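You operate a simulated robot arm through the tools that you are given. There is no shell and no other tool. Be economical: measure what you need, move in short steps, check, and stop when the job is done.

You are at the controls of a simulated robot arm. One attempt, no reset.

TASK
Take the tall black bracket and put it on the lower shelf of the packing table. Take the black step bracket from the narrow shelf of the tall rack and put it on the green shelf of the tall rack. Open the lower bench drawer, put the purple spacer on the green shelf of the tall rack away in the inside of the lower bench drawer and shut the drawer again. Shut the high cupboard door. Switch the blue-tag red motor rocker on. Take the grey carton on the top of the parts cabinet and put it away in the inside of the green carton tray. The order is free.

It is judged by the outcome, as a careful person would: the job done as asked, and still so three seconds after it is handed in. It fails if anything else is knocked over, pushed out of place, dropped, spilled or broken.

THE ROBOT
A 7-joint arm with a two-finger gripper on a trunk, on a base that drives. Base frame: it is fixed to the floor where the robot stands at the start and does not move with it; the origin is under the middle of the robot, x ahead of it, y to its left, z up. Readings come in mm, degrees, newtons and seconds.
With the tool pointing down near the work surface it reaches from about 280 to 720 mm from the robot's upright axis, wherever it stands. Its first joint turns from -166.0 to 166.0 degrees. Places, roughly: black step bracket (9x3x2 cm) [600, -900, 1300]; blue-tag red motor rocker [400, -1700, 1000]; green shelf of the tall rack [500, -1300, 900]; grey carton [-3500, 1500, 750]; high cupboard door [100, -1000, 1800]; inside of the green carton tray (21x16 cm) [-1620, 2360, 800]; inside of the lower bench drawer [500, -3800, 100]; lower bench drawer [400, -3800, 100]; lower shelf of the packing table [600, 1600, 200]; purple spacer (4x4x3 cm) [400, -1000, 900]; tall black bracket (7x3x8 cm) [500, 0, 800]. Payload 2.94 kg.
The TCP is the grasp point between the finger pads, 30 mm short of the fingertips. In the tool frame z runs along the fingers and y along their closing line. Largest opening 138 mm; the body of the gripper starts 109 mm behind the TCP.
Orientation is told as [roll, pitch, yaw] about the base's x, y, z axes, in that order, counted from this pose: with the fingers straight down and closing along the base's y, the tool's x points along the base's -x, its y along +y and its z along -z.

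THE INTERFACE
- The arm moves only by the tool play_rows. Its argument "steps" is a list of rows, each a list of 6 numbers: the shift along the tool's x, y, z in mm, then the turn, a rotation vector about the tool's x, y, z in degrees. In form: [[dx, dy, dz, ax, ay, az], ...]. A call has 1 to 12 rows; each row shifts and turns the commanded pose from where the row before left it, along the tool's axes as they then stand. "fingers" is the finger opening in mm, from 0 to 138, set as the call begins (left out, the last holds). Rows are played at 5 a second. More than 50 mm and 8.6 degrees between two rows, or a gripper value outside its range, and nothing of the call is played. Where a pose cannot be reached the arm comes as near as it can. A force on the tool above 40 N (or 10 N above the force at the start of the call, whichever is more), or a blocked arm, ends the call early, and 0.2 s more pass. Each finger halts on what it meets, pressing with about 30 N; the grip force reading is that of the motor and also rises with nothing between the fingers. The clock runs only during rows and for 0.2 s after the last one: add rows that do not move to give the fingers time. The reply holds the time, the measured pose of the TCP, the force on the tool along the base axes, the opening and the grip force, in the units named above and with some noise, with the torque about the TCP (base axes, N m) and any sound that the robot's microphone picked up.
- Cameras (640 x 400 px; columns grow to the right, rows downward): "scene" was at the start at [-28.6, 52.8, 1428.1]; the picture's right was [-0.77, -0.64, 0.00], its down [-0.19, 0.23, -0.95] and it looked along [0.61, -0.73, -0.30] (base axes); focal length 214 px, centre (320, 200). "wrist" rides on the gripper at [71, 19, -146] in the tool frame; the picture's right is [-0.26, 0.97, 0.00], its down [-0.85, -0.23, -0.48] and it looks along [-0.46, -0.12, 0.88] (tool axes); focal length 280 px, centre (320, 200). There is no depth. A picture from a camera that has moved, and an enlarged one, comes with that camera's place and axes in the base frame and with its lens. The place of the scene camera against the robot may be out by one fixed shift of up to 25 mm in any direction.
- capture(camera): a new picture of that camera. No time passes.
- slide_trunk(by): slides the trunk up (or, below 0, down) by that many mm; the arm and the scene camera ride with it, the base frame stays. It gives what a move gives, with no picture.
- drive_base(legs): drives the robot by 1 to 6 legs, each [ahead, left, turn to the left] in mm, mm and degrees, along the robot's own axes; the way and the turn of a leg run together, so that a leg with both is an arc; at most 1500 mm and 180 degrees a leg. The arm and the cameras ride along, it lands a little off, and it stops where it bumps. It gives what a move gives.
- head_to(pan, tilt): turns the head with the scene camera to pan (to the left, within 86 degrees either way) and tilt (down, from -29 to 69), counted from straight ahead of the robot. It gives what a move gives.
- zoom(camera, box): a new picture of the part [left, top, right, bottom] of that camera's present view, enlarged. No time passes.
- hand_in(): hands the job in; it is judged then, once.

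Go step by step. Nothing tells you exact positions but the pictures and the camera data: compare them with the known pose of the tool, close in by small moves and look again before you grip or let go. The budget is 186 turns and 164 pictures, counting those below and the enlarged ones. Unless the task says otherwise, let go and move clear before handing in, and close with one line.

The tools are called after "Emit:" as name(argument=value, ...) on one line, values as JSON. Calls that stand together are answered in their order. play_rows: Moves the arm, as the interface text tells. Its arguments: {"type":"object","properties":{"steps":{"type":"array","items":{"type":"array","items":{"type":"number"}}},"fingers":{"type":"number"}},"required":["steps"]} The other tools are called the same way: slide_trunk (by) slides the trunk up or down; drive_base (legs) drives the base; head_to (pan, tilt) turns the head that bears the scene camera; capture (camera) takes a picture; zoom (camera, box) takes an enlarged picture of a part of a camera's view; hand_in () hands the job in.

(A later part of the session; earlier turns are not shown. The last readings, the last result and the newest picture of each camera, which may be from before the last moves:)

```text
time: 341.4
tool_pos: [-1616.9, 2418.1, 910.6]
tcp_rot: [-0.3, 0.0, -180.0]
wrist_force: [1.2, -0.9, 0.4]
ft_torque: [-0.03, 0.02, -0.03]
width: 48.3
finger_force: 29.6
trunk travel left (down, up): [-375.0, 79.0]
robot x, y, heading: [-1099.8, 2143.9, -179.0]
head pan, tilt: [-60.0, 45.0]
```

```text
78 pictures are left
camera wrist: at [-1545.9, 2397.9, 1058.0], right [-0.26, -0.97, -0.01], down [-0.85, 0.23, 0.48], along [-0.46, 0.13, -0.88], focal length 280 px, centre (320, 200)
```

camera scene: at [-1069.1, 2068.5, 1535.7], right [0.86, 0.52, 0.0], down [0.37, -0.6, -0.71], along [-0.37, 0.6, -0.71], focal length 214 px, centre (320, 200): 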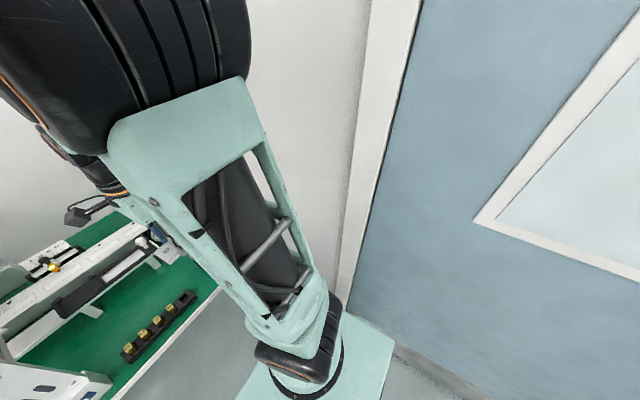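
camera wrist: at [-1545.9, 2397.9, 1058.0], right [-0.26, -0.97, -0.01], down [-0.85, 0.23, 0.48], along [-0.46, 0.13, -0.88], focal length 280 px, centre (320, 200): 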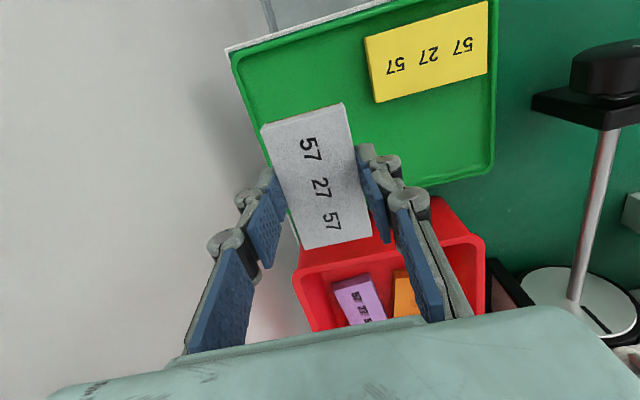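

Clear on all sides. I lower into the tray until contact.

Emit:
play_rows(steps=[[0, 0, 35, 0, 0, 0], [0, 0, 30, 0, 0, 0], [0, 0, 4, 0, 0, 0], [0, 0, 0, 0, 0, 0]])

Emit:
play_rows(steps=[[0, 0, 3, 0, 0, 0], [0, 0, 3, 0, 0, 0], [0, 0, 3, 0, 0, 0], [0, 0, 3, 0, 0, 0], [0, 0, 0, 0, 0, 0]])

Emit:
capture(camera="wrist")

```text
time: 342.4
tool_pos: [-1618.0, 2420.0, 842.7]
tcp_rot: [-0.5, 0.0, -180.0]
wrist_force: [-0.3, 1.6, 0.2]
ft_torque: [0.03, 0.01, -0.02]
width: 48.4
finger_force: 29.6
trunk travel left (down, up): [-375.0, 79.0]
robot x, y, heading: [-1103.2, 2142.9, -178.6]
head pan, tilt: [-60.0, 45.0]
```

```text
time: 343.6
tool_pos: [-1618.8, 2419.7, 830.8]
tcp_rot: [-0.5, 0.2, -180.0]
wrist_force: [-0.2, -0.4, -0.8]
ft_torque: [-0.02, 0.03, -0.01]
width: 48.4
finger_force: 30.3
trunk travel left (down, up): [-375.0, 79.0]
robot x, y, heading: [-1101.0, 2140.4, -179.0]
head pan, tilt: [-60.0, 45.0]
```

```text
77 pictures are left
camera wrist: at [-1547.0, 2398.7, 977.1], right [-0.26, -0.97, -0.01], down [-0.85, 0.23, 0.48], along [-0.46, 0.13, -0.88], focal length 280 px, centre (320, 200)
```

wrist: 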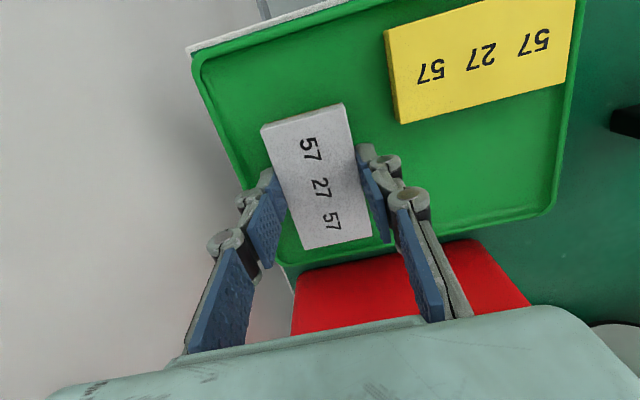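

Not yet touching; continue down.

Emit:
play_rows(steps=[[0, 0, 3, 0, 0, 0], [0, 0, 3, 0, 0, 0], [0, 0, 3, 0, 0, 0], [0, 0, 3, 0, 0, 0], [0, 0, 3, 0, 0, 0], [0, 0, 0, 0, 0, 0]])

```text
time: 344.8
tool_pos: [-1616.6, 2419.5, 823.5]
tcp_rot: [-0.7, -0.3, -179.8]
wrist_force: [10.1, -4.2, 23.2]
ft_torque: [-0.81, -0.47, 0.28]
width: 48.5
finger_force: 30.1
trunk travel left (down, up): [-375.0, 79.0]
robot x, y, heading: [-1100.8, 2142.6, -178.6]
head pan, tilt: [-60.0, 45.0]
stopped in row 5: the force on the tool passed its limit at 44 N (the readings are from after the stop); the commanded pose is now the measured one
```

Contact at ≈824. I open gently (to 80) and lift.

Emit:
play_rows(steps=[[0, 0, -3, 0, 0, 0], [0, 0, 0, 0, 0, 0], [0, 0, 0, 0, 0, 0]], fingers=68)

Emit:
play_rows(steps=[[0, 0, -10, 0, 0, 0], [0, 0, -30, 0, 0, 0], [0, 0, -45, 0, 0, 0], [0, 0, -45, 0, 0, 0], [0, 0, -45, 0, 0, 0], [0, 0, -45, 0, 0, 0], [0, 0, 0, 0, 0, 0]])

Emit:
capture(camera="wrist")

```text
time: 345.6
tool_pos: [-1619.2, 2419.0, 822.1]
tcp_rot: [-0.5, -0.3, -179.8]
wrist_force: [-0.2, -0.1, 1.1]
ft_torque: [0.01, 0.0, 0.01]
width: 67.9
finger_force: 0.1
trunk travel left (down, up): [-375.0, 79.0]
robot x, y, heading: [-1101.2, 2144.2, -178.9]
head pan, tilt: [-60.0, 45.0]
```

```text
time: 347.2
tool_pos: [-1619.2, 2418.0, 1045.2]
tcp_rot: [-0.4, -0.2, -179.9]
wrist_force: [-0.1, 0.3, 1.0]
ft_torque: [-0.01, -0.02, 0.0]
width: 67.9
finger_force: 0.1
trunk travel left (down, up): [-375.0, 79.0]
robot x, y, heading: [-1101.0, 2146.7, -178.8]
head pan, tilt: [-60.0, 45.0]
```

```text
76 pictures are left
camera wrist: at [-1547.3, 2397.0, 1189.8], right [-0.26, -0.97, -0.01], down [-0.85, 0.23, 0.48], along [-0.46, 0.13, -0.88], focal length 280 px, centre (320, 200)
```

wrist: 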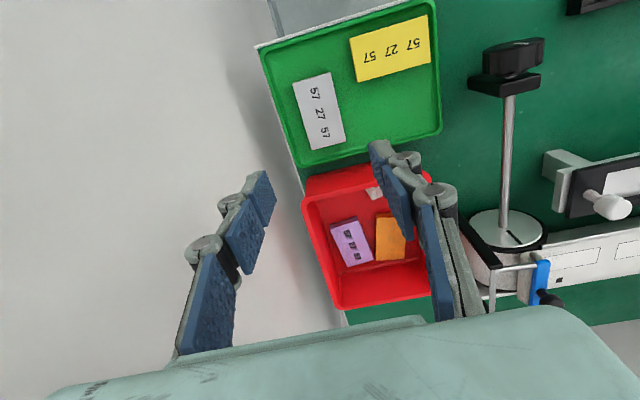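

The grey carton lies in the tray. I retract, drive back to the main aisle, and face the tall rack.

Emit:
play_rows(steps=[[10, 40, 0, 0, 0, 0], [10, 45, 0, 0, 0, 0], [12, 45, 0, 0, 0, 0], [12, 45, 0, 0, 0, 0], [12, 45, 0, 0, 0, 0], [12, 45, 0, 0, 0, 0], [20, 10, 0, 0, 0, 0], [0, 0, 0, 0, 0, 0]])

Emit:
drive_base(legs=[[-430, 0, 0], [0, 1500, 0], [0, 1400, 0], [0, 0, -179]])

Emit:
head_to(pan=-20, tilt=10)

Emit:
capture(camera="scene")

```text
time: 349.0
tool_pos: [-1530.7, 2142.8, 1041.0]
tcp_rot: [-0.6, -0.2, -180.0]
wrist_force: [0.4, -0.5, 0.3]
ft_torque: [0.04, 0.03, 0.02]
width: 68.0
finger_force: 0.1
trunk travel left (down, up): [-375.0, 79.0]
robot x, y, heading: [-1100.6, 2140.3, -178.8]
head pan, tilt: [-60.0, 45.0]
```

```text
time: 384.0
tool_pos: [-181.9, -754.2, 1041.5]
tcp_rot: [-0.5, -0.2, 0.5]
wrist_force: [-0.3, 1.0, -1.1]
ft_torque: [0.02, -0.03, 0.02]
width: 68.0
finger_force: 0.1
trunk travel left (down, up): [-375.0, 79.0]
robot x, y, heading: [-609.9, -757.2, 1.6]
head pan, tilt: [-60.0, 45.0]
```

```text
time: 385.1
tool_pos: [-182.3, -754.9, 1040.2]
tcp_rot: [-0.5, -0.3, 0.6]
wrist_force: [0.7, -1.2, 0.1]
ft_torque: [0.02, 0.0, 0.01]
width: 68.1
finger_force: 0.0
trunk travel left (down, up): [-375.0, 79.0]
robot x, y, heading: [-614.8, -755.7, 1.4]
head pan, tilt: [-20.0, 10.0]
```

```text
75 pictures are left
camera scene: at [-615.1, -664.9, 1590.6], right [-0.32, -0.95, 0.0], down [-0.17, 0.06, -0.98], along [0.93, -0.31, -0.17], focal length 214 px, centre (320, 200)
```

scene: 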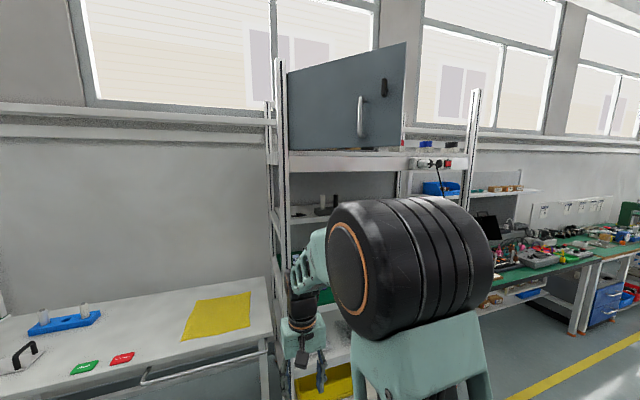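

The cupboard door (hinged at about (319,-835)) is open by ~50°, free edge near (-54,-1145), z 1640–1965. I'll push it shut with the closed fingers pointing forward, near its free edge. I position the robot and raise the arm.

Emit:
drive_base(legs=[[-150, 0, -1.4], [0, -350, 0]])

Emit:
slide_trunk(by=79)

Emit:
play_rows(steps=[[-15, 0, -45, 0, 0, 0], [-15, 0, -45, 0, 0, 0], [-15, 0, -45, 0, 0, 0], [-15, 0, -45, 0, 0, 0], [-15, 0, -45, 0, 0, 0], [-15, 0, -45, 0, -5, 0], [-15, 0, -45, 0, -5, 0], [-20, 0, -40, 0, -5, 0], [0, 0, 0, 0, 0, 0]], fingers=0)

Emit:
capture(camera="scene")

```text
time: 389.7
tool_pos: [-329.9, -1116.0, 1040.2]
tcp_rot: [-0.5, -0.2, -0.8]
wrist_force: [0.6, 0.0, -0.1]
ft_torque: [0.02, 0.0, 0.01]
width: 67.7
finger_force: 0.1
trunk travel left (down, up): [-375.0, 79.0]
robot x, y, heading: [-758.6, -1110.2, 0.6]
head pan, tilt: [-20.0, 10.0]
```

```text
time: 390.9
tool_pos: [-329.4, -1116.1, 1119.3]
tcp_rot: [-0.4, -0.2, -0.7]
wrist_force: [0.8, -0.5, -0.7]
ft_torque: [-0.01, 0.03, -0.06]
width: 68.2
finger_force: 0.0
trunk travel left (down, up): [-454.0, 0.0]
robot x, y, heading: [-755.5, -1108.3, 0.6]
head pan, tilt: [-20.0, 10.0]
```

```text
time: 392.9
tool_pos: [-217.7, -1112.8, 1478.2]
tcp_rot: [-0.6, -15.2, -0.5]
wrist_force: [-0.8, -0.1, 0.1]
ft_torque: [-0.05, 0.0, 0.01]
width: 0.0
finger_force: 28.8
trunk travel left (down, up): [-454.0, 0.0]
robot x, y, heading: [-759.9, -1109.3, 0.3]
head pan, tilt: [-20.0, 10.0]
```

```text
74 pictures are left
camera scene: at [-760.0, -1016.4, 1669.3], right [-0.34, -0.94, 0.0], down [-0.16, 0.06, -0.98], along [0.93, -0.33, -0.17], focal length 214 px, centre (320, 200)
```

scene: 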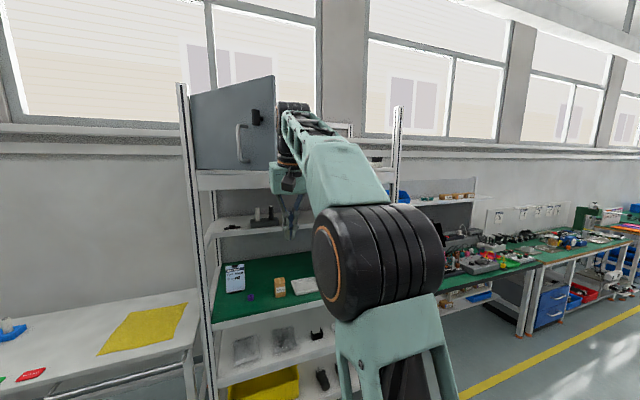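

Second view puts the hinge near (201,-813) and free edge near (-103,-1103), z≈1650–1938. I pitch the tool to point forward.

Emit:
play_rows(steps=[[0, 0, 0, 0, -7.5, 0], [0, 0, 0, 0, -7.5, 0], [0, 0, 0, 0, -7.5, 0], [0, 0, 0, 0, -7.5, 0], [0, 0, 0, 0, -7.5, 0], [0, 0, 0, 0, -7.5, 0], [0, 0, 0, 0, -7.5, 0], [0, 0, 0, 0, -7.5, 0], [0, 0, 0, 0, -7.5, 0], [0, 0, 0, 0, -7.5, 0], [0, 0, 0, 0, 0, 0]])

Emit:
play_rows(steps=[[-45, 5, 0, 0, 0, 0], [-45, 5, 0, 0, 0, 0], [-45, 5, 0, 0, 0, 0], [-45, 5, 0, 0, 0, 0], [-40, 5, 0, 0, 0, 0], [-20, 5, 0, 0, 0, 0], [0, 0, 0, 0, 0, 0]])

Emit:
capture(camera="scene")

Emit:
capture(camera="wrist")

```text
time: 395.2
tool_pos: [-217.5, -1114.9, 1481.2]
tcp_rot: [-128.4, -89.3, 127.8]
wrist_force: [-0.5, 0.0, -0.4]
ft_torque: [0.02, -0.01, -0.03]
width: 0.0
finger_force: 28.7
trunk travel left (down, up): [-454.0, 0.0]
robot x, y, heading: [-756.3, -1110.0, 0.4]
head pan, tilt: [-20.0, 10.0]
```

```text
time: 396.9
tool_pos: [-214.3, -1080.8, 1716.0]
tcp_rot: [-67.1, -89.5, 66.3]
wrist_force: [-0.1, 0.8, 0.8]
ft_torque: [-0.02, -0.01, -0.02]
width: 0.1
finger_force: 28.3
trunk travel left (down, up): [-454.0, 0.0]
robot x, y, heading: [-760.5, -1106.8, 0.3]
head pan, tilt: [-20.0, 10.0]
```

```text
73 pictures are left
camera scene: at [-771.1, -1015.0, 1704.9], right [-0.36, -0.93, 0.0], down [0.21, -0.08, -0.97], along [0.91, -0.35, 0.22], focal length 214 px, centre (320, 200)
```

scene: 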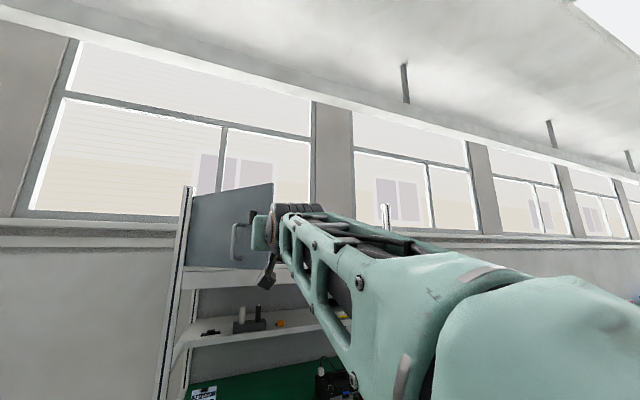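

```text
72 pictures are left
camera wrist: at [-359.8, -1062.0, 1645.7], right [0.01, 0.97, 0.25], down [-0.48, -0.22, 0.85], along [0.88, -0.13, 0.46], focal length 280 px, centre (320, 200)
```

wrist: 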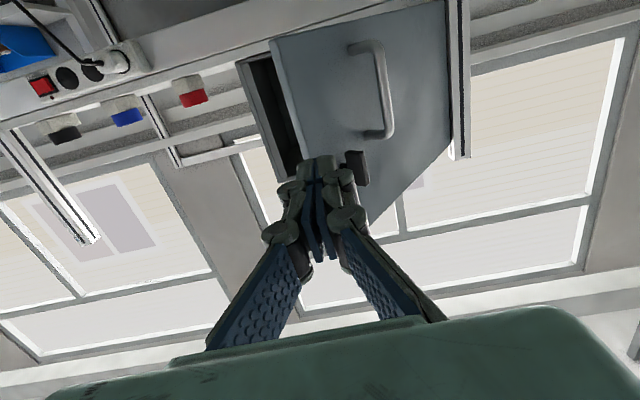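

The fingertips face the door panel between its free edge and the handle. I turn the head aside and push by driving forward along the door's arc.

Emit:
head_to(pan=25, tilt=5)

Emit:
drive_base(legs=[[110, 0, 0], [100, -35, 0]])

Emit:
capture(camera="wrist")

Emit:
capture(camera="scene")

```text
time: 398.0
tool_pos: [-214.2, -1083.0, 1715.6]
tcp_rot: [-71.9, -89.5, 71.2]
wrist_force: [0.5, 0.4, -0.3]
ft_torque: [-0.04, 0.02, -0.01]
width: 0.0
finger_force: 28.9
trunk travel left (down, up): [-454.0, 0.0]
robot x, y, heading: [-759.0, -1109.9, 0.2]
head pan, tilt: [25.0, 5.0]
```

```text
time: 399.9
tool_pos: [-3.5, -1115.9, 1715.7]
tcp_rot: [-61.3, -89.5, 60.6]
wrist_force: [0.5, 0.9, 0.8]
ft_torque: [0.04, 0.0, 0.03]
width: 0.0
finger_force: 28.0
trunk travel left (down, up): [-454.0, 0.0]
robot x, y, heading: [-548.7, -1142.8, 0.4]
head pan, tilt: [25.0, 5.0]
```

```text
71 pictures are left
camera wrist: at [-149.7, -1096.2, 1645.1], right [0.01, 0.97, 0.25], down [-0.48, -0.22, 0.85], along [0.88, -0.13, 0.46], focal length 280 px, centre (320, 200)
```

wrist: 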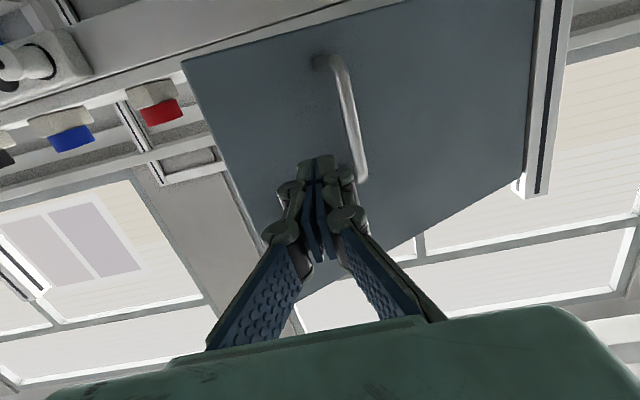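

```text
70 pictures are left
camera scene: at [-561.2, -1048.0, 1705.3], right [-0.35, -0.94, 0.0], down [0.21, -0.08, -0.97], along [0.91, -0.34, 0.23], focal length 214 px, centre (320, 200)
```

scene: 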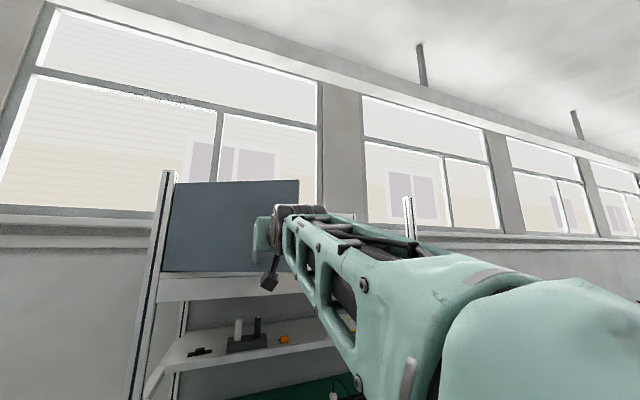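

The door is turning without resistance. I continue along the arc.

Emit:
drive_base(legs=[[90, -40, 0], [70, -20, 0]])

Emit:
capture(camera="wrist")

```text
time: 401.7
tool_pos: [158.9, -1175.1, 1710.5]
tcp_rot: [-31.6, -89.3, 30.8]
wrist_force: [0.2, -0.7, -0.4]
ft_torque: [0.0, 0.0, 0.02]
width: 0.0
finger_force: 28.2
trunk travel left (down, up): [-454.0, 0.0]
robot x, y, heading: [-390.8, -1201.7, 0.6]
head pan, tilt: [25.0, 5.0]
```

```text
69 pictures are left
camera wrist: at [12.5, -1155.3, 1642.7], right [0.02, 0.97, 0.26], down [-0.47, -0.22, 0.86], along [0.88, -0.13, 0.45], focal length 280 px, centre (320, 200)
```

wrist: 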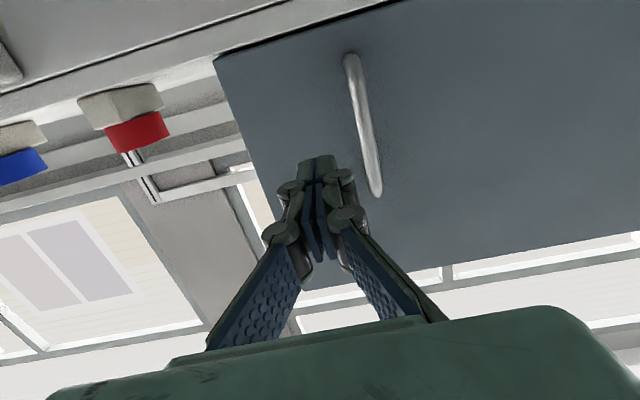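

Almost closed. I push ahead further in small legs until it stops.

Emit:
drive_base(legs=[[40, -5, 0]])

Emit:
capture(camera="wrist")

```text
time: 402.6
tool_pos: [201.4, -1181.0, 1707.9]
tcp_rot: [-17.0, -88.9, 16.1]
wrist_force: [-0.2, 0.0, 0.4]
ft_torque: [-0.01, 0.0, -0.03]
width: 0.0
finger_force: 28.7
trunk travel left (down, up): [-454.0, 0.0]
robot x, y, heading: [-350.1, -1204.0, 0.5]
head pan, tilt: [25.0, 5.0]
```

```text
68 pictures are left
camera wrist: at [55.2, -1160.5, 1640.2], right [0.02, 0.97, 0.26], down [-0.46, -0.22, 0.86], along [0.89, -0.13, 0.44], focal length 280 px, centre (320, 200)
```

wrist: 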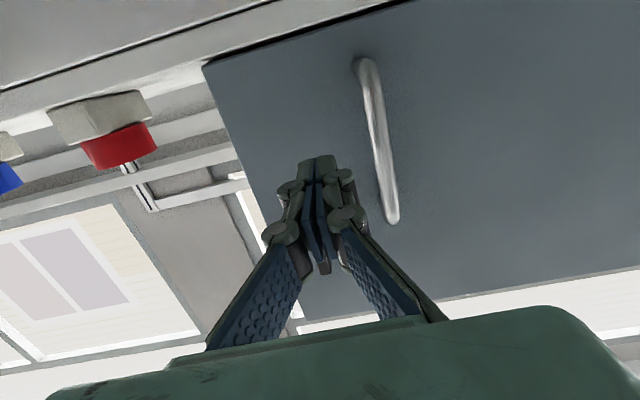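

Emit:
drive_base(legs=[[40, 0, 0]])

Emit:
capture(camera="wrist")

```text
time: 403.5
tool_pos: [243.7, -1181.4, 1705.0]
tcp_rot: [-10.0, -88.6, 9.2]
wrist_force: [0.3, 0.1, 0.3]
ft_torque: [-0.03, -0.04, -0.01]
width: 0.1
finger_force: 28.5
trunk travel left (down, up): [-454.0, 0.0]
robot x, y, heading: [-309.4, -1202.4, 0.4]
head pan, tilt: [25.0, 5.0]
```

```text
67 pictures are left
camera wrist: at [97.2, -1160.7, 1637.7], right [0.02, 0.97, 0.26], down [-0.46, -0.22, 0.86], along [0.89, -0.13, 0.44], focal length 280 px, centre (320, 200)
```

wrist: 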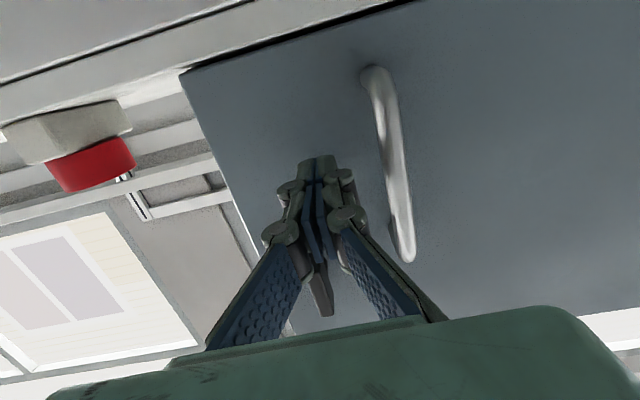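

Emit:
capture(camera="scene")

```text
66 pictures are left
camera scene: at [-319.7, -1104.1, 1705.6], right [-0.27, -0.96, 0.0], down [0.22, -0.06, -0.97], along [0.94, -0.27, 0.23], focal length 214 px, centre (320, 200)
```

scene: 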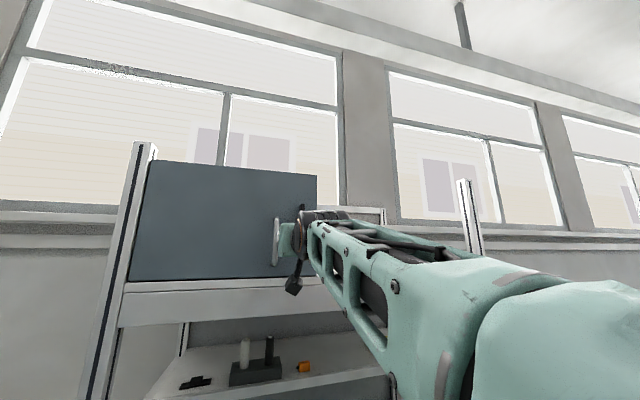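

The door is still open by about 9°; I continue to push.

Emit:
drive_base(legs=[[35, 0, 0], [30, 0, 0]])

Emit:
capture(camera="scene")

```text
time: 404.4
tool_pos: [261.3, -1181.7, 1702.4]
tcp_rot: [-7.1, -88.2, 6.2]
wrist_force: [-33.0, -0.2, 4.9]
ft_torque: [0.09, -0.48, 0.02]
width: 6.0
finger_force: 28.5
trunk travel left (down, up): [-454.0, 0.0]
robot x, y, heading: [-279.8, -1207.3, 0.7]
head pan, tilt: [25.0, 5.0]
stopped in leg 1: the force on the tool passed its limit at 57 N (the readings are from after the stop); the commanded pose is now the measured one
```

```text
65 pictures are left
camera scene: at [-303.7, -1102.0, 1705.6], right [-0.25, -0.97, 0.0], down [0.23, -0.06, -0.97], along [0.94, -0.24, 0.24], focal length 214 px, centre (320, 200)
```

scene: 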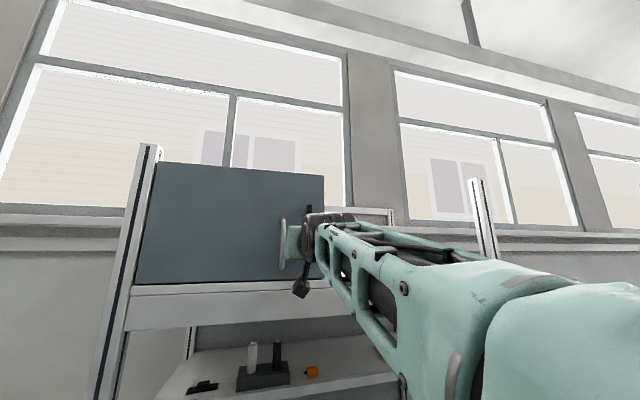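

The push met firm resistance: the door seems shut. I zoom to verify.

Emit:
zoom(camera="scene", box=[110, 130, 350, 330])

Emit:
capture(camera="wrist")

```text
2.00 times, centred on (230, 230) of scene
camera zoom: at [-303.7, -1102.0, 1705.6], right [-0.25, -0.97, 0.0], down [0.23, -0.06, -0.97], along [0.94, -0.24, 0.24], focal length 429 px, centre (500, 140)
```

zoom: 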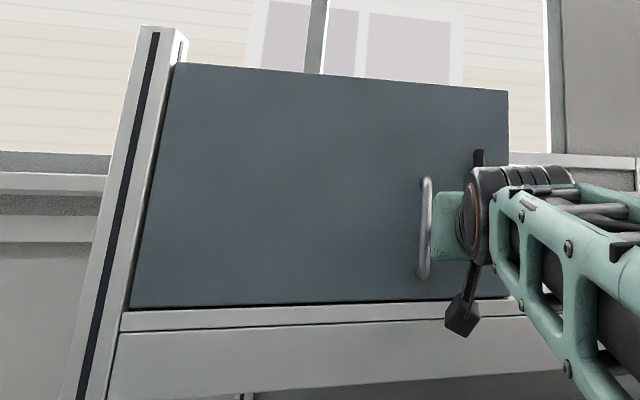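

```text
63 pictures are left
camera wrist: at [115.0, -1161.2, 1636.3], right [0.02, 0.97, 0.26], down [-0.45, -0.22, 0.86], along [0.89, -0.14, 0.43], focal length 280 px, centre (320, 200)
```

wrist: 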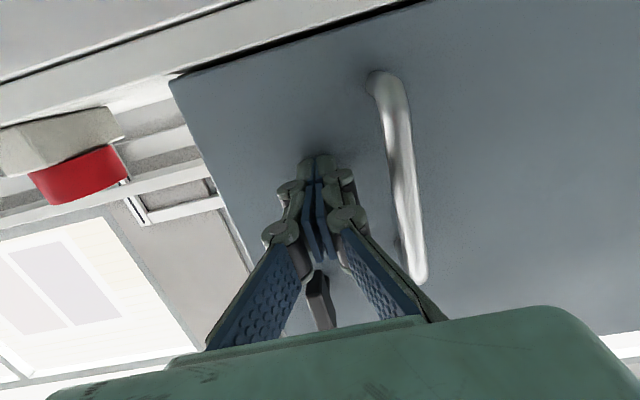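

The door is flush and shut. I back off, lower the arm and return the tool to vertical.

Emit:
drive_base(legs=[[-420, 0, 0]])

Emit:
play_rows(steps=[[40, 0, 0, 0, 0, 0], [45, 0, 0, 0, 0, 0], [45, 0, 0, 0, 0, 0], [45, 0, 0, 0, 0, 0], [45, 0, 0, 0, 8, 0], [0, 0, 0, 0, 8, 0], [0, 0, 0, 0, 8, 0], [0, 0, 0, 0, 8, 0], [0, 0, 0, 0, 8, 0], [0, 0, 0, 0, 8, 0], [0, 0, 0, 0, 8, 0], [0, 0, 0, 0, 8, 0]])

Emit:
play_rows(steps=[[0, 0, 0, 0, 8, 0], [0, 0, 0, 0, 8, 0], [0, 0, 0, 0, 8, 0], [0, 0, 45, 0, 0, 0], [0, 0, 45, 0, 0, 0], [0, 0, 45, 0, 0, 0], [0, 0, 0, 0, 0, 0]])

Emit:
head_to(pan=0, tilt=25)

Emit:
capture(camera="scene")

```text
time: 407.0
tool_pos: [-144.6, -1185.6, 1694.0]
tcp_rot: [-3.6, -87.4, 2.8]
wrist_force: [0.3, -0.5, 0.4]
ft_torque: [0.04, 0.03, -0.01]
width: 0.1
finger_force: 28.3
trunk travel left (down, up): [-454.0, 0.0]
robot x, y, heading: [-698.2, -1208.8, 0.5]
head pan, tilt: [25.0, 5.0]
```

```text
time: 409.1
tool_pos: [-212.2, -1197.9, 1501.7]
tcp_rot: [-2.6, -47.5, -1.0]
wrist_force: [-0.9, 0.2, 0.7]
ft_torque: [0.01, 0.01, -0.01]
width: 0.1
finger_force: 28.3
trunk travel left (down, up): [-454.0, 0.0]
robot x, y, heading: [-702.6, -1205.6, 0.3]
head pan, tilt: [25.0, 5.0]
stopped in row 10: the arm was blocked; the commanded pose is now the measured one
```

```text
time: 409.8
tool_pos: [-262.6, -1188.2, 1590.1]
tcp_rot: [-3.8, -41.0, -1.0]
wrist_force: [0.8, 0.1, 0.0]
ft_torque: [0.01, 0.07, 0.0]
width: 0.0
finger_force: 28.7
trunk travel left (down, up): [-454.0, 0.0]
robot x, y, heading: [-705.3, -1206.3, 0.3]
head pan, tilt: [25.0, 5.0]
stopped in row 3: the arm was blocked; the commanded pose is now the measured one
```

```text
time: 410.7
tool_pos: [-263.5, -1189.6, 1589.4]
tcp_rot: [-3.8, -40.9, -1.3]
wrist_force: [-0.5, -0.7, 0.1]
ft_torque: [0.0, -0.01, 0.05]
width: 0.1
finger_force: 28.4
trunk travel left (down, up): [-454.0, 0.0]
robot x, y, heading: [-700.0, -1207.6, 0.7]
head pan, tilt: [0.0, 25.0]
```

```text
62 pictures are left
camera scene: at [-719.1, -1058.1, 1714.2], right [0.35, -0.94, 0.0], down [0.32, 0.12, -0.94], along [0.88, 0.33, 0.34], focal length 214 px, centre (320, 200)
```

scene: 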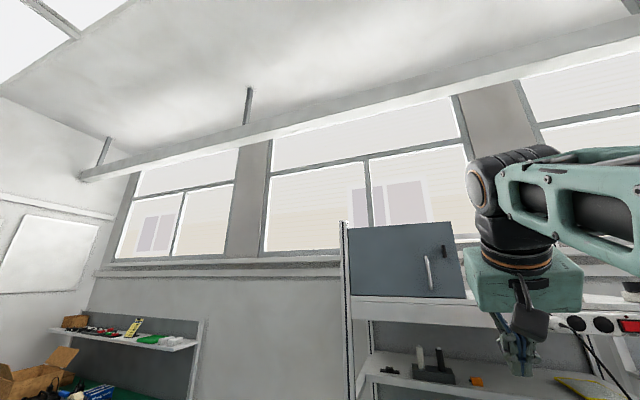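

The arm bumps my head; I turn the head fully left, extend a little, and finish pitching down.

Emit:
head_to(pan=85, tilt=20)

Emit:
play_rows(steps=[[-30, 0, 26, 0, 0, 0], [-30, 0, 26, 0, 0, 0], [-15, 0, 13, 0, 8, 0], [0, 0, 0, 0, 8, 0], [0, 0, 0, 0, 8, 0], [0, 0, 0, 0, 8, 0], [0, 0, 0, 0, 8, 0], [0, 0, 30, 0, 0, 0], [0, 0, 40, 0, 0, 0], [0, 0, 45, 0, 0, 0], [0, 0, 0, 0, 0, 0]])

```text
time: 412.3
tool_pos: [-262.4, -1186.2, 1586.2]
tcp_rot: [-3.8, -40.5, -0.7]
wrist_force: [0.2, -0.4, 0.5]
ft_torque: [-0.01, 0.0, 0.01]
width: 0.0
finger_force: 28.7
trunk travel left (down, up): [-454.0, 0.0]
robot x, y, heading: [-698.7, -1208.4, 0.3]
head pan, tilt: [85.0, 20.0]
```

```text
time: 414.7
tool_pos: [-131.1, -1196.1, 1484.5]
tcp_rot: [-3.4, -25.2, -2.0]
wrist_force: [-0.1, 0.1, 0.8]
ft_torque: [-0.02, 0.0, -0.01]
width: 0.2
finger_force: 28.7
out of reach, approached as far as the arm can: row 4, 5, 6, 7
trunk travel left (down, up): [-454.0, 0.0]
robot x, y, heading: [-700.9, -1211.5, 0.4]
head pan, tilt: [85.0, 20.0]
```

Emit:
play_rows(steps=[[15, 0, 40, 0, 6, 0], [15, 0, 40, 0, 6, 0], [10, 0, 40, 0, 6, 0], [10, 0, 40, 0, 6, 0], [0, 0, 45, 0, 1.2, 0], [0, 0, 30, 3.4, 0, 0], [0, 0, 0, 0, 0, 0]], fingers=70)

Emit:
head_to(pan=0, tilt=25)

Emit:
capture(camera="scene")

```text
time: 416.3
tool_pos: [-132.5, -1208.4, 1243.6]
tcp_rot: [-6.4, 0.0, -3.3]
wrist_force: [0.0, -0.9, -0.9]
ft_torque: [0.02, 0.0, 0.01]
width: 69.8
finger_force: 0.0
trunk travel left (down, up): [-454.0, 0.0]
robot x, y, heading: [-699.0, -1205.6, 0.6]
head pan, tilt: [85.0, 20.0]
```

```text
time: 417.9
tool_pos: [-132.0, -1208.0, 1244.0]
tcp_rot: [-6.4, 0.0, -3.3]
wrist_force: [-1.4, -0.6, 0.4]
ft_torque: [0.0, -0.01, -0.02]
width: 69.7
finger_force: 0.0
trunk travel left (down, up): [-454.0, 0.0]
robot x, y, heading: [-701.1, -1208.3, 0.6]
head pan, tilt: [0.0, 25.0]
```

```text
61 pictures are left
camera scene: at [-698.5, -1083.9, 1645.0], right [0.01, -1.0, 0.0], down [-0.42, 0.0, -0.91], along [0.91, 0.01, -0.42], focal length 214 px, centre (320, 200)
```

scene: 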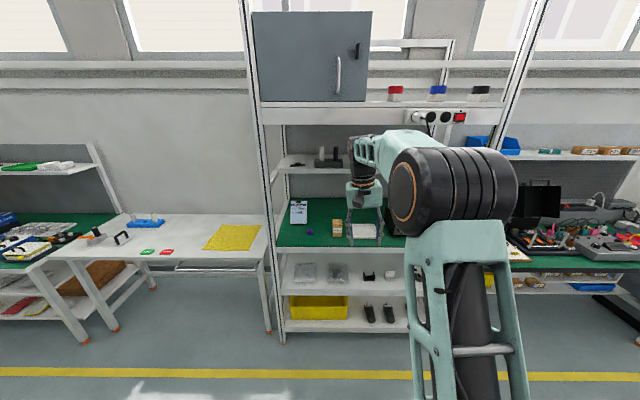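

The door is shut. I zoom into the rack's shelves.

Emit:
zoom(camera="scene", box=[255, 130, 415, 250])

Emit:
zoom(camera="scene", box=[390, 80, 630, 270])

```text
3.33 times, centred on (335, 190) of scene
camera zoom: at [-698.5, -1083.9, 1645.0], right [0.01, -1.0, 0.0], down [-0.42, 0.0, -0.91], along [0.91, 0.01, -0.42], focal length 715 px, centre (270, 233)
```

zoom: 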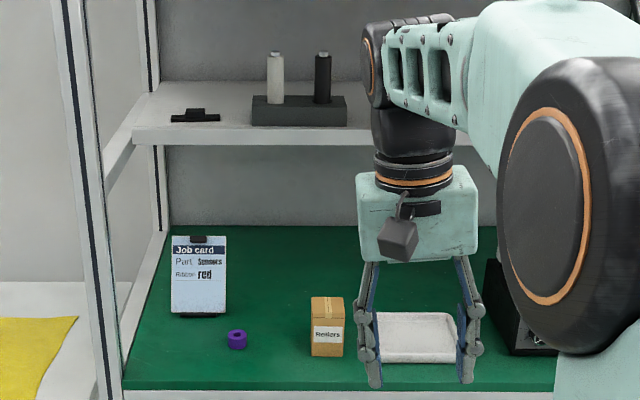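

```text
2.11 times, centred on (510, 175) of scene
camera zoom: at [-698.5, -1083.9, 1645.0], right [0.01, -1.0, 0.0], down [-0.42, 0.0, -0.91], along [0.91, 0.01, -0.42], focal length 452 px, centre (-80, 253)
```

zoom: 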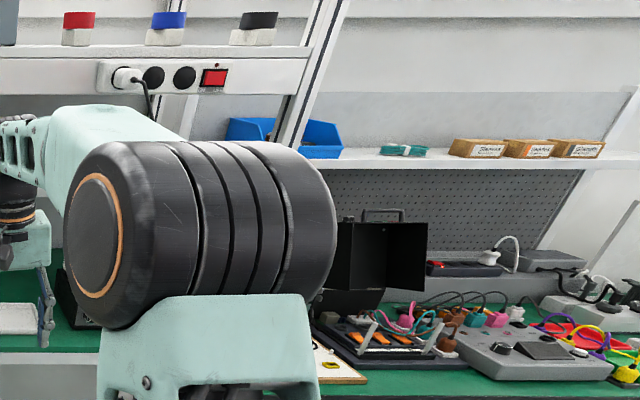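

The step bracket lies at about (553,-937) on the narrow shelf (z≈1300, front edge x≈420); the purple ring spacer at (413,-1010) on the green shelf. For the bracket I need a forward-pitched tool. I align the robot to y≈-935 and pitch the tool to -65°.

Emit:
drive_base(legs=[[0, 270, -0.6]])

Emit:
play_rows(steps=[[0, 0, 0, -6.4, 0, -3.3], [0, 0, 0, 0, -8, 0], [0, 0, 0, 0, -8, 0], [0, 0, 0, 0, -8, 0], [0, 0, 0, 0, -8, 0], [0, 0, 0, 0, -8, 0], [0, 0, 0, 0, -8, 0], [0, 0, 0, 0, -8, 0], [0, 0, 0, 0, -8, 0], [0, 0, 0, 0, -1, 0], [0, 0, 0, 0, 0, 0]], fingers=112)

Emit:
capture(camera="wrist")

```text
time: 420.9
tool_pos: [-133.6, -943.3, 1245.1]
tcp_rot: [-6.4, 0.0, -3.9]
wrist_force: [0.0, 0.7, -0.5]
ft_torque: [0.0, -0.01, -0.01]
width: 70.1
finger_force: 0.1
trunk travel left (down, up): [-454.0, 0.0]
robot x, y, heading: [-700.6, -938.5, -0.2]
head pan, tilt: [0.0, 25.0]
```

```text
time: 423.3
tool_pos: [-133.5, -944.4, 1244.2]
tcp_rot: [0.0, -64.9, -0.6]
wrist_force: [-0.5, 0.5, -0.4]
ft_torque: [-0.01, 0.01, 0.02]
width: 112.3
finger_force: 0.1
trunk travel left (down, up): [-454.0, 0.0]
robot x, y, heading: [-701.5, -940.5, -0.4]
head pan, tilt: [0.0, 25.0]
```

```text
58 pictures are left
camera wrist: at [-294.7, -924.1, 1242.7], right [0.12, 0.96, 0.24], down [-0.07, -0.23, 0.97], along [0.99, -0.13, 0.04], focal length 280 px, centre (320, 200)
```

wrist: 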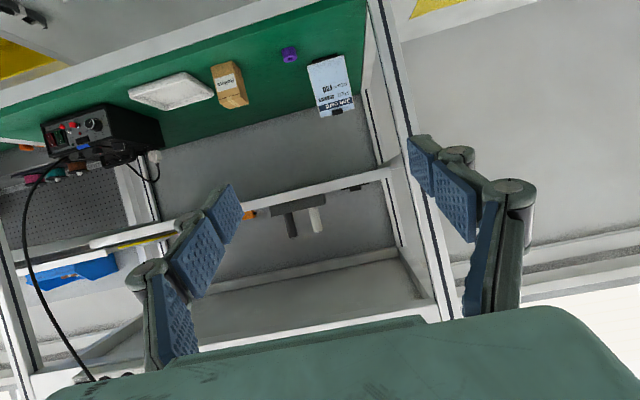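

The narrow shelf's top is near z≈1255. I raise the tool above it and drive closer for a better look.

Emit:
play_rows(steps=[[-38.5, 0, -18, 0, 0, 0], [-38.5, 0, -18, 0, 0, 0], [-38.5, 0, -18, 0, 0, 0], [-38.5, 0, -18, 0, 0, 0], [0, 0, 0, 0, 0, 0]])

Emit:
drive_base(legs=[[250, 0, 0]])

Emit:
capture(camera="wrist")

Emit:
drive_base(legs=[[170, 0, 0]])

Emit:
capture(camera="wrist")

```text
time: 424.5
tool_pos: [-127.9, -942.1, 1394.7]
tcp_rot: [0.1, -63.0, -0.6]
wrist_force: [-0.1, -0.2, -0.3]
ft_torque: [0.02, 0.0, -0.01]
width: 112.1
finger_force: 0.1
trunk travel left (down, up): [-454.0, 0.0]
robot x, y, heading: [-699.6, -940.2, -0.1]
head pan, tilt: [0.0, 25.0]
```

```text
time: 426.3
tool_pos: [120.8, -945.3, 1400.0]
tcp_rot: [0.0, -63.6, -0.5]
wrist_force: [0.3, 1.0, 0.3]
ft_torque: [-0.01, 0.04, -0.04]
width: 112.0
finger_force: 0.1
trunk travel left (down, up): [-454.0, 0.0]
robot x, y, heading: [-448.8, -942.4, -0.4]
head pan, tilt: [0.0, 25.0]
```

```text
57 pictures are left
camera wrist: at [-41.0, -924.5, 1402.6], right [0.13, 0.96, 0.23], down [-0.05, -0.23, 0.97], along [0.99, -0.13, 0.02], focal length 280 px, centre (320, 200)
```

wrist: 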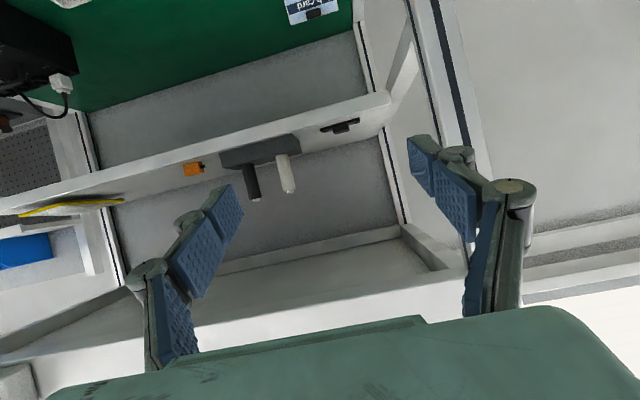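

```text
time: 427.8
tool_pos: [292.1, -945.6, 1394.1]
tcp_rot: [0.0, -62.9, -0.8]
wrist_force: [0.4, 0.4, -0.5]
ft_torque: [0.0, 0.01, -0.01]
width: 112.0
finger_force: 0.0
trunk travel left (down, up): [-454.0, 0.0]
robot x, y, heading: [-283.8, -939.7, -0.4]
head pan, tilt: [0.0, 25.0]
```

```text
56 pictures are left
camera wrist: at [130.4, -925.7, 1397.9], right [0.13, 0.96, 0.23], down [-0.04, -0.23, 0.97], along [0.99, -0.14, 0.01], focal length 280 px, centre (320, 200)
```

wrist: 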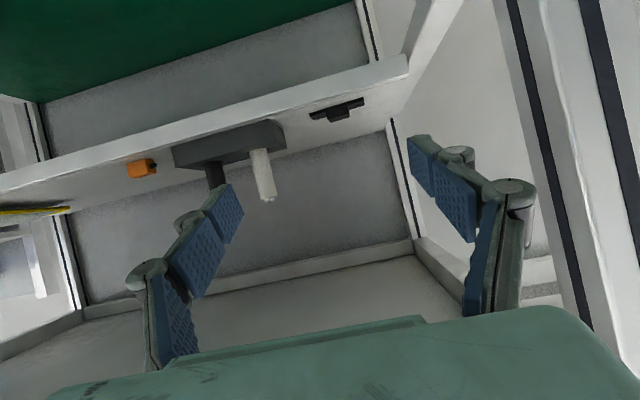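

Triangulation: bracket near (582,-926,1268). Zoom to see its shape; and I move the head aside since it seems to touch the arm.

Emit:
zoom(camera="wrist", box=[260, 60, 420, 160])

Emit:
head_to(pan=70, tilt=25)

```text
4.00 times, centred on (340, 110) of wrist
camera zoom: at [130.4, -925.7, 1397.9], right [0.13, 0.96, 0.23], down [-0.04, -0.23, 0.97], along [0.99, -0.14, 0.01], focal length 1122 px, centre (240, 560)
```

zoom: 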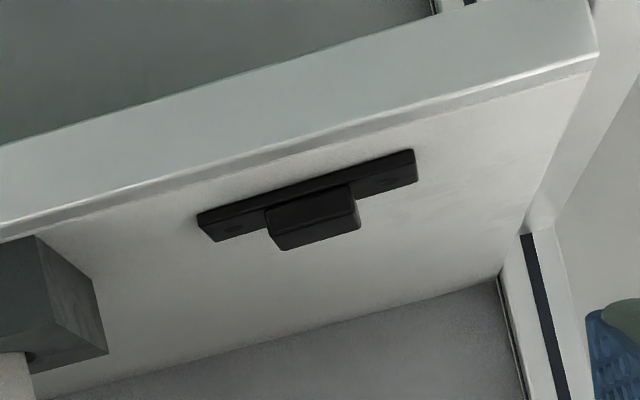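

```text
time: 429.2
tool_pos: [292.4, -946.5, 1388.1]
tcp_rot: [0.2, -62.3, -0.8]
wrist_force: [-0.5, 0.3, -0.2]
ft_torque: [0.01, 0.0, 0.0]
width: 112.1
finger_force: 0.0
trunk travel left (down, up): [-454.0, 0.0]
robot x, y, heading: [-284.4, -940.6, -0.3]
head pan, tilt: [70.0, 25.0]
```

The bracket is a flat 90×30 plate with a raised central block; I'll grip the block along y with a nearly horizontal tool. I pitch to -85° and lower to z≈1300.

Emit:
play_rows(steps=[[0, 0, 0, 0, -7.5, 0], [0, 0, 0, 0, -7.5, 0], [0, 0, 0, 0, -7.7, 0], [44, 9, 0, 0, 0, 0], [42, 9, 0, 0, 0, 0], [0, 0, 0, 0, 0, 0]], fingers=70)

Emit:
drive_base(legs=[[150, 0, 0]])

Emit:
capture(camera="wrist")

```text
time: 430.6
tool_pos: [283.3, -928.7, 1309.7]
tcp_rot: [0.6, -85.8, -1.3]
wrist_force: [0.1, 0.0, 0.9]
ft_torque: [0.02, -0.03, 0.02]
width: 70.0
finger_force: 0.1
trunk travel left (down, up): [-454.0, 0.0]
robot x, y, heading: [-284.7, -940.0, -0.5]
head pan, tilt: [70.0, 25.0]
```

```text
time: 431.9
tool_pos: [433.5, -926.4, 1307.9]
tcp_rot: [0.2, -85.5, -0.8]
wrist_force: [1.4, -0.4, -0.3]
ft_torque: [-0.01, -0.01, 0.0]
width: 69.9
finger_force: 0.0
trunk travel left (down, up): [-454.0, 0.0]
robot x, y, heading: [-138.1, -938.8, -0.2]
head pan, tilt: [70.0, 25.0]
```

```text
54 pictures are left
camera wrist: at [283.5, -906.9, 1249.2], right [0.03, 0.96, 0.26], down [-0.41, -0.23, 0.88], along [0.91, -0.13, 0.39], focal length 280 px, centre (320, 200)
```

wrist: 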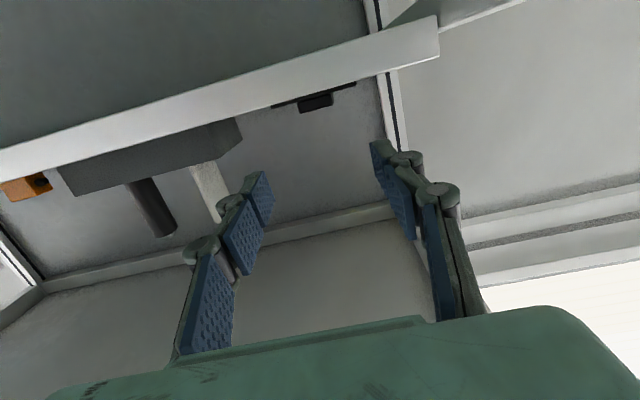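

The block's top is near z≈1283, shelf ≈1264. I extend over the bracket while still above it.

Emit:
play_rows(steps=[[0, 0, 35, 0, 0, 0], [0, 0, 35, 0, 0, 0], [0, 0, 0, 0, 0, 0]])

Emit:
drive_base(legs=[[72, 0, 0]])

Emit:
capture(camera="wrist")

```text
time: 432.7
tool_pos: [503.0, -928.6, 1302.7]
tcp_rot: [0.2, -85.7, -0.8]
wrist_force: [0.5, -0.2, -1.6]
ft_torque: [0.05, -0.02, 0.02]
width: 69.7
finger_force: 0.1
trunk travel left (down, up): [-454.0, 0.0]
robot x, y, heading: [-136.8, -942.7, 0.0]
head pan, tilt: [70.0, 25.0]
```

```text
time: 433.8
tool_pos: [575.6, -928.6, 1303.0]
tcp_rot: [0.2, -85.6, -0.8]
wrist_force: [0.4, -0.2, -0.7]
ft_torque: [-0.03, -0.01, -0.02]
width: 70.0
finger_force: 0.0
trunk travel left (down, up): [-454.0, 0.0]
robot x, y, heading: [-65.7, -943.7, -0.2]
head pan, tilt: [70.0, 25.0]
```

```text
53 pictures are left
camera wrist: at [424.7, -907.8, 1243.8], right [0.03, 0.96, 0.26], down [-0.41, -0.23, 0.88], along [0.91, -0.13, 0.39], focal length 280 px, centre (320, 200)
```

wrist: 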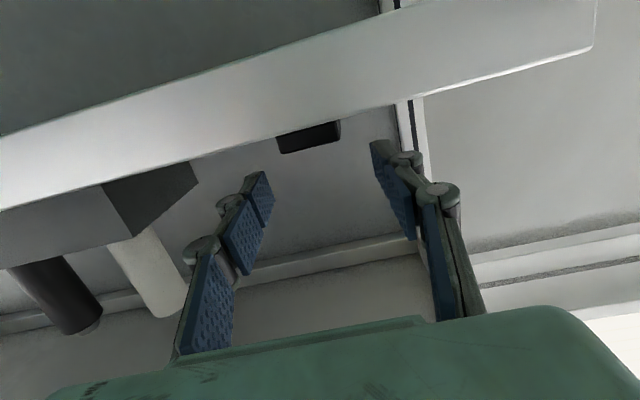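

Centred. I lower 17 mm and close on the block.

Emit:
play_rows(steps=[[9, 2, 0, 0, 0, 0], [7.5, 0, 0, 0, 0, 0], [0, 0, 0, 0, 0, 0]])

Emit:
play_rows(steps=[[0, 0, 0, 0, 0, 0], [0, 0, 0, 0, 0, 0], [0, 0, 0, 0, 0, 0], [0, 0, 0, 0, 0, 0]], fingers=10)

Emit:
capture(camera="wrist")

```text
time: 434.6
tool_pos: [572.0, -926.4, 1286.0]
tcp_rot: [0.3, -85.6, -0.8]
wrist_force: [-0.3, -0.3, 0.4]
ft_torque: [0.03, 0.01, 0.0]
width: 70.1
finger_force: 0.1
trunk travel left (down, up): [-454.0, 0.0]
robot x, y, heading: [-65.5, -940.1, -0.1]
head pan, tilt: [70.0, 25.0]
```

```text
time: 435.6
tool_pos: [572.5, -926.1, 1287.2]
tcp_rot: [0.5, -85.6, -0.9]
wrist_force: [0.2, -1.1, 0.4]
ft_torque: [0.01, -0.03, 0.01]
width: 35.3
finger_force: 29.8
trunk travel left (down, up): [-454.0, 0.0]
robot x, y, heading: [-66.9, -942.5, -0.0]
head pan, tilt: [70.0, 25.0]
```

```text
52 pictures are left
camera wrist: at [422.7, -905.6, 1227.7], right [0.03, 0.96, 0.26], down [-0.41, -0.23, 0.88], along [0.91, -0.13, 0.39], focal length 280 px, centre (320, 200)
```

wrist: 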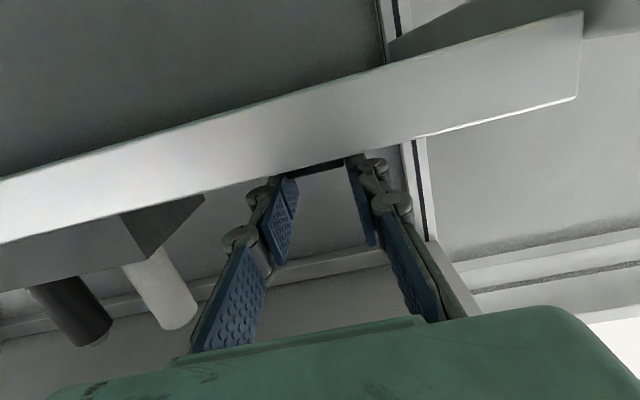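

Gripped at 35 mm. I lift 35 mm and back out.

Emit:
play_rows(steps=[[-10, 0, 0, 0, 0, 0], [-25, 0, 0, 0, 0, 0], [0, 0, 0, 0, 0, 0]])

Emit:
drive_base(legs=[[-330, 0, 0]])

Emit:
capture(camera="wrist")

```text
time: 436.4
tool_pos: [576.1, -925.3, 1320.8]
tcp_rot: [0.1, -85.6, -0.6]
wrist_force: [-0.1, 0.0, -0.1]
ft_torque: [0.0, 0.0, 0.03]
width: 35.4
finger_force: 29.5
trunk travel left (down, up): [-454.0, 0.0]
robot x, y, heading: [-63.9, -941.5, -0.3]
head pan, tilt: [70.0, 25.0]
```

```text
time: 438.5
tool_pos: [247.4, -926.4, 1320.8]
tcp_rot: [0.3, -85.6, -1.1]
wrist_force: [-0.7, -0.6, -1.4]
ft_torque: [-0.01, 0.03, 0.03]
width: 35.3
finger_force: 30.0
trunk travel left (down, up): [-454.0, 0.0]
robot x, y, heading: [-392.4, -940.7, -0.1]
head pan, tilt: [70.0, 25.0]
```

```text
51 pictures are left
camera wrist: at [97.7, -905.0, 1262.2], right [0.03, 0.96, 0.26], down [-0.41, -0.23, 0.88], along [0.91, -0.14, 0.39], focal length 280 px, centre (320, 200)
```

wrist: 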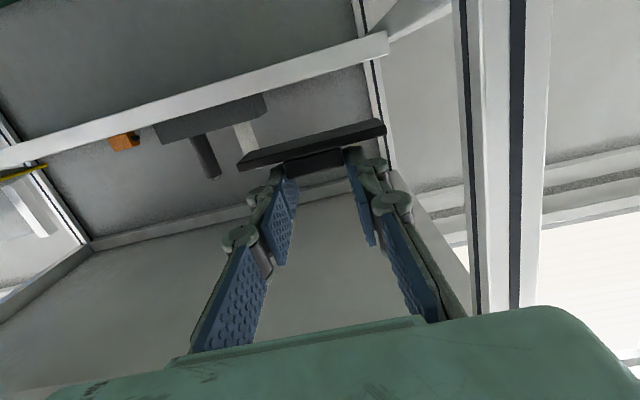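

Got the step bracket (its underside ≈23 mm below the TCP). Next I lower the trunk and bring it over a free spot on the green shelf, near (358,-925).

Emit:
slide_trunk(by=-300)

Emit:
drive_base(legs=[[105, 0, 0]])

Emit:
head_to(pan=10, tilt=30)

Emit:
capture(camera="scene")

```text
time: 441.5
tool_pos: [248.2, -925.6, 1020.7]
tcp_rot: [0.3, -85.7, -1.0]
wrist_force: [0.1, 0.1, -2.3]
ft_torque: [0.01, 0.03, 0.01]
width: 35.2
finger_force: 29.7
trunk travel left (down, up): [-154.0, 300.0]
robot x, y, heading: [-390.3, -940.1, -0.2]
head pan, tilt: [70.0, 25.0]
```

```text
time: 442.7
tool_pos: [352.4, -926.0, 1020.8]
tcp_rot: [0.2, -85.6, -1.1]
wrist_force: [0.2, 0.7, -1.4]
ft_torque: [0.01, 0.01, 0.01]
width: 35.2
finger_force: 30.2
trunk travel left (down, up): [-154.0, 300.0]
robot x, y, heading: [-287.5, -939.1, -0.0]
head pan, tilt: [70.0, 25.0]
```

```text
time: 444.0
tool_pos: [351.7, -926.8, 1020.6]
tcp_rot: [0.4, -85.5, -1.0]
wrist_force: [-0.2, 0.0, -1.2]
ft_torque: [0.02, 0.05, -0.03]
width: 34.9
finger_force: 29.7
trunk travel left (down, up): [-154.0, 300.0]
robot x, y, heading: [-286.8, -937.7, -0.2]
head pan, tilt: [10.0, 30.0]
```

```text
50 pictures are left
camera scene: at [-286.2, -800.2, 1337.0], right [0.17, -0.99, 0.0], down [-0.49, -0.08, -0.87], along [0.85, 0.15, -0.5], focal length 214 px, centre (320, 200)
```

scene: 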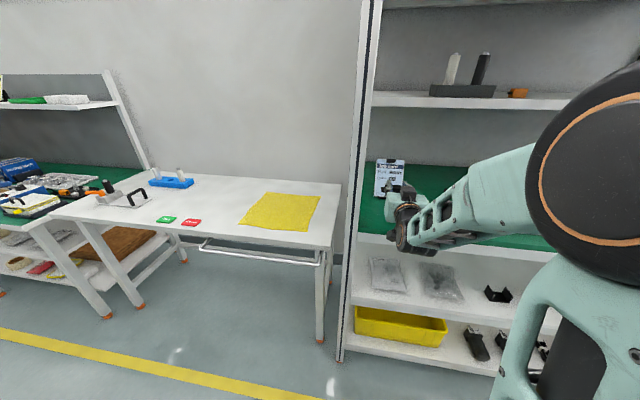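

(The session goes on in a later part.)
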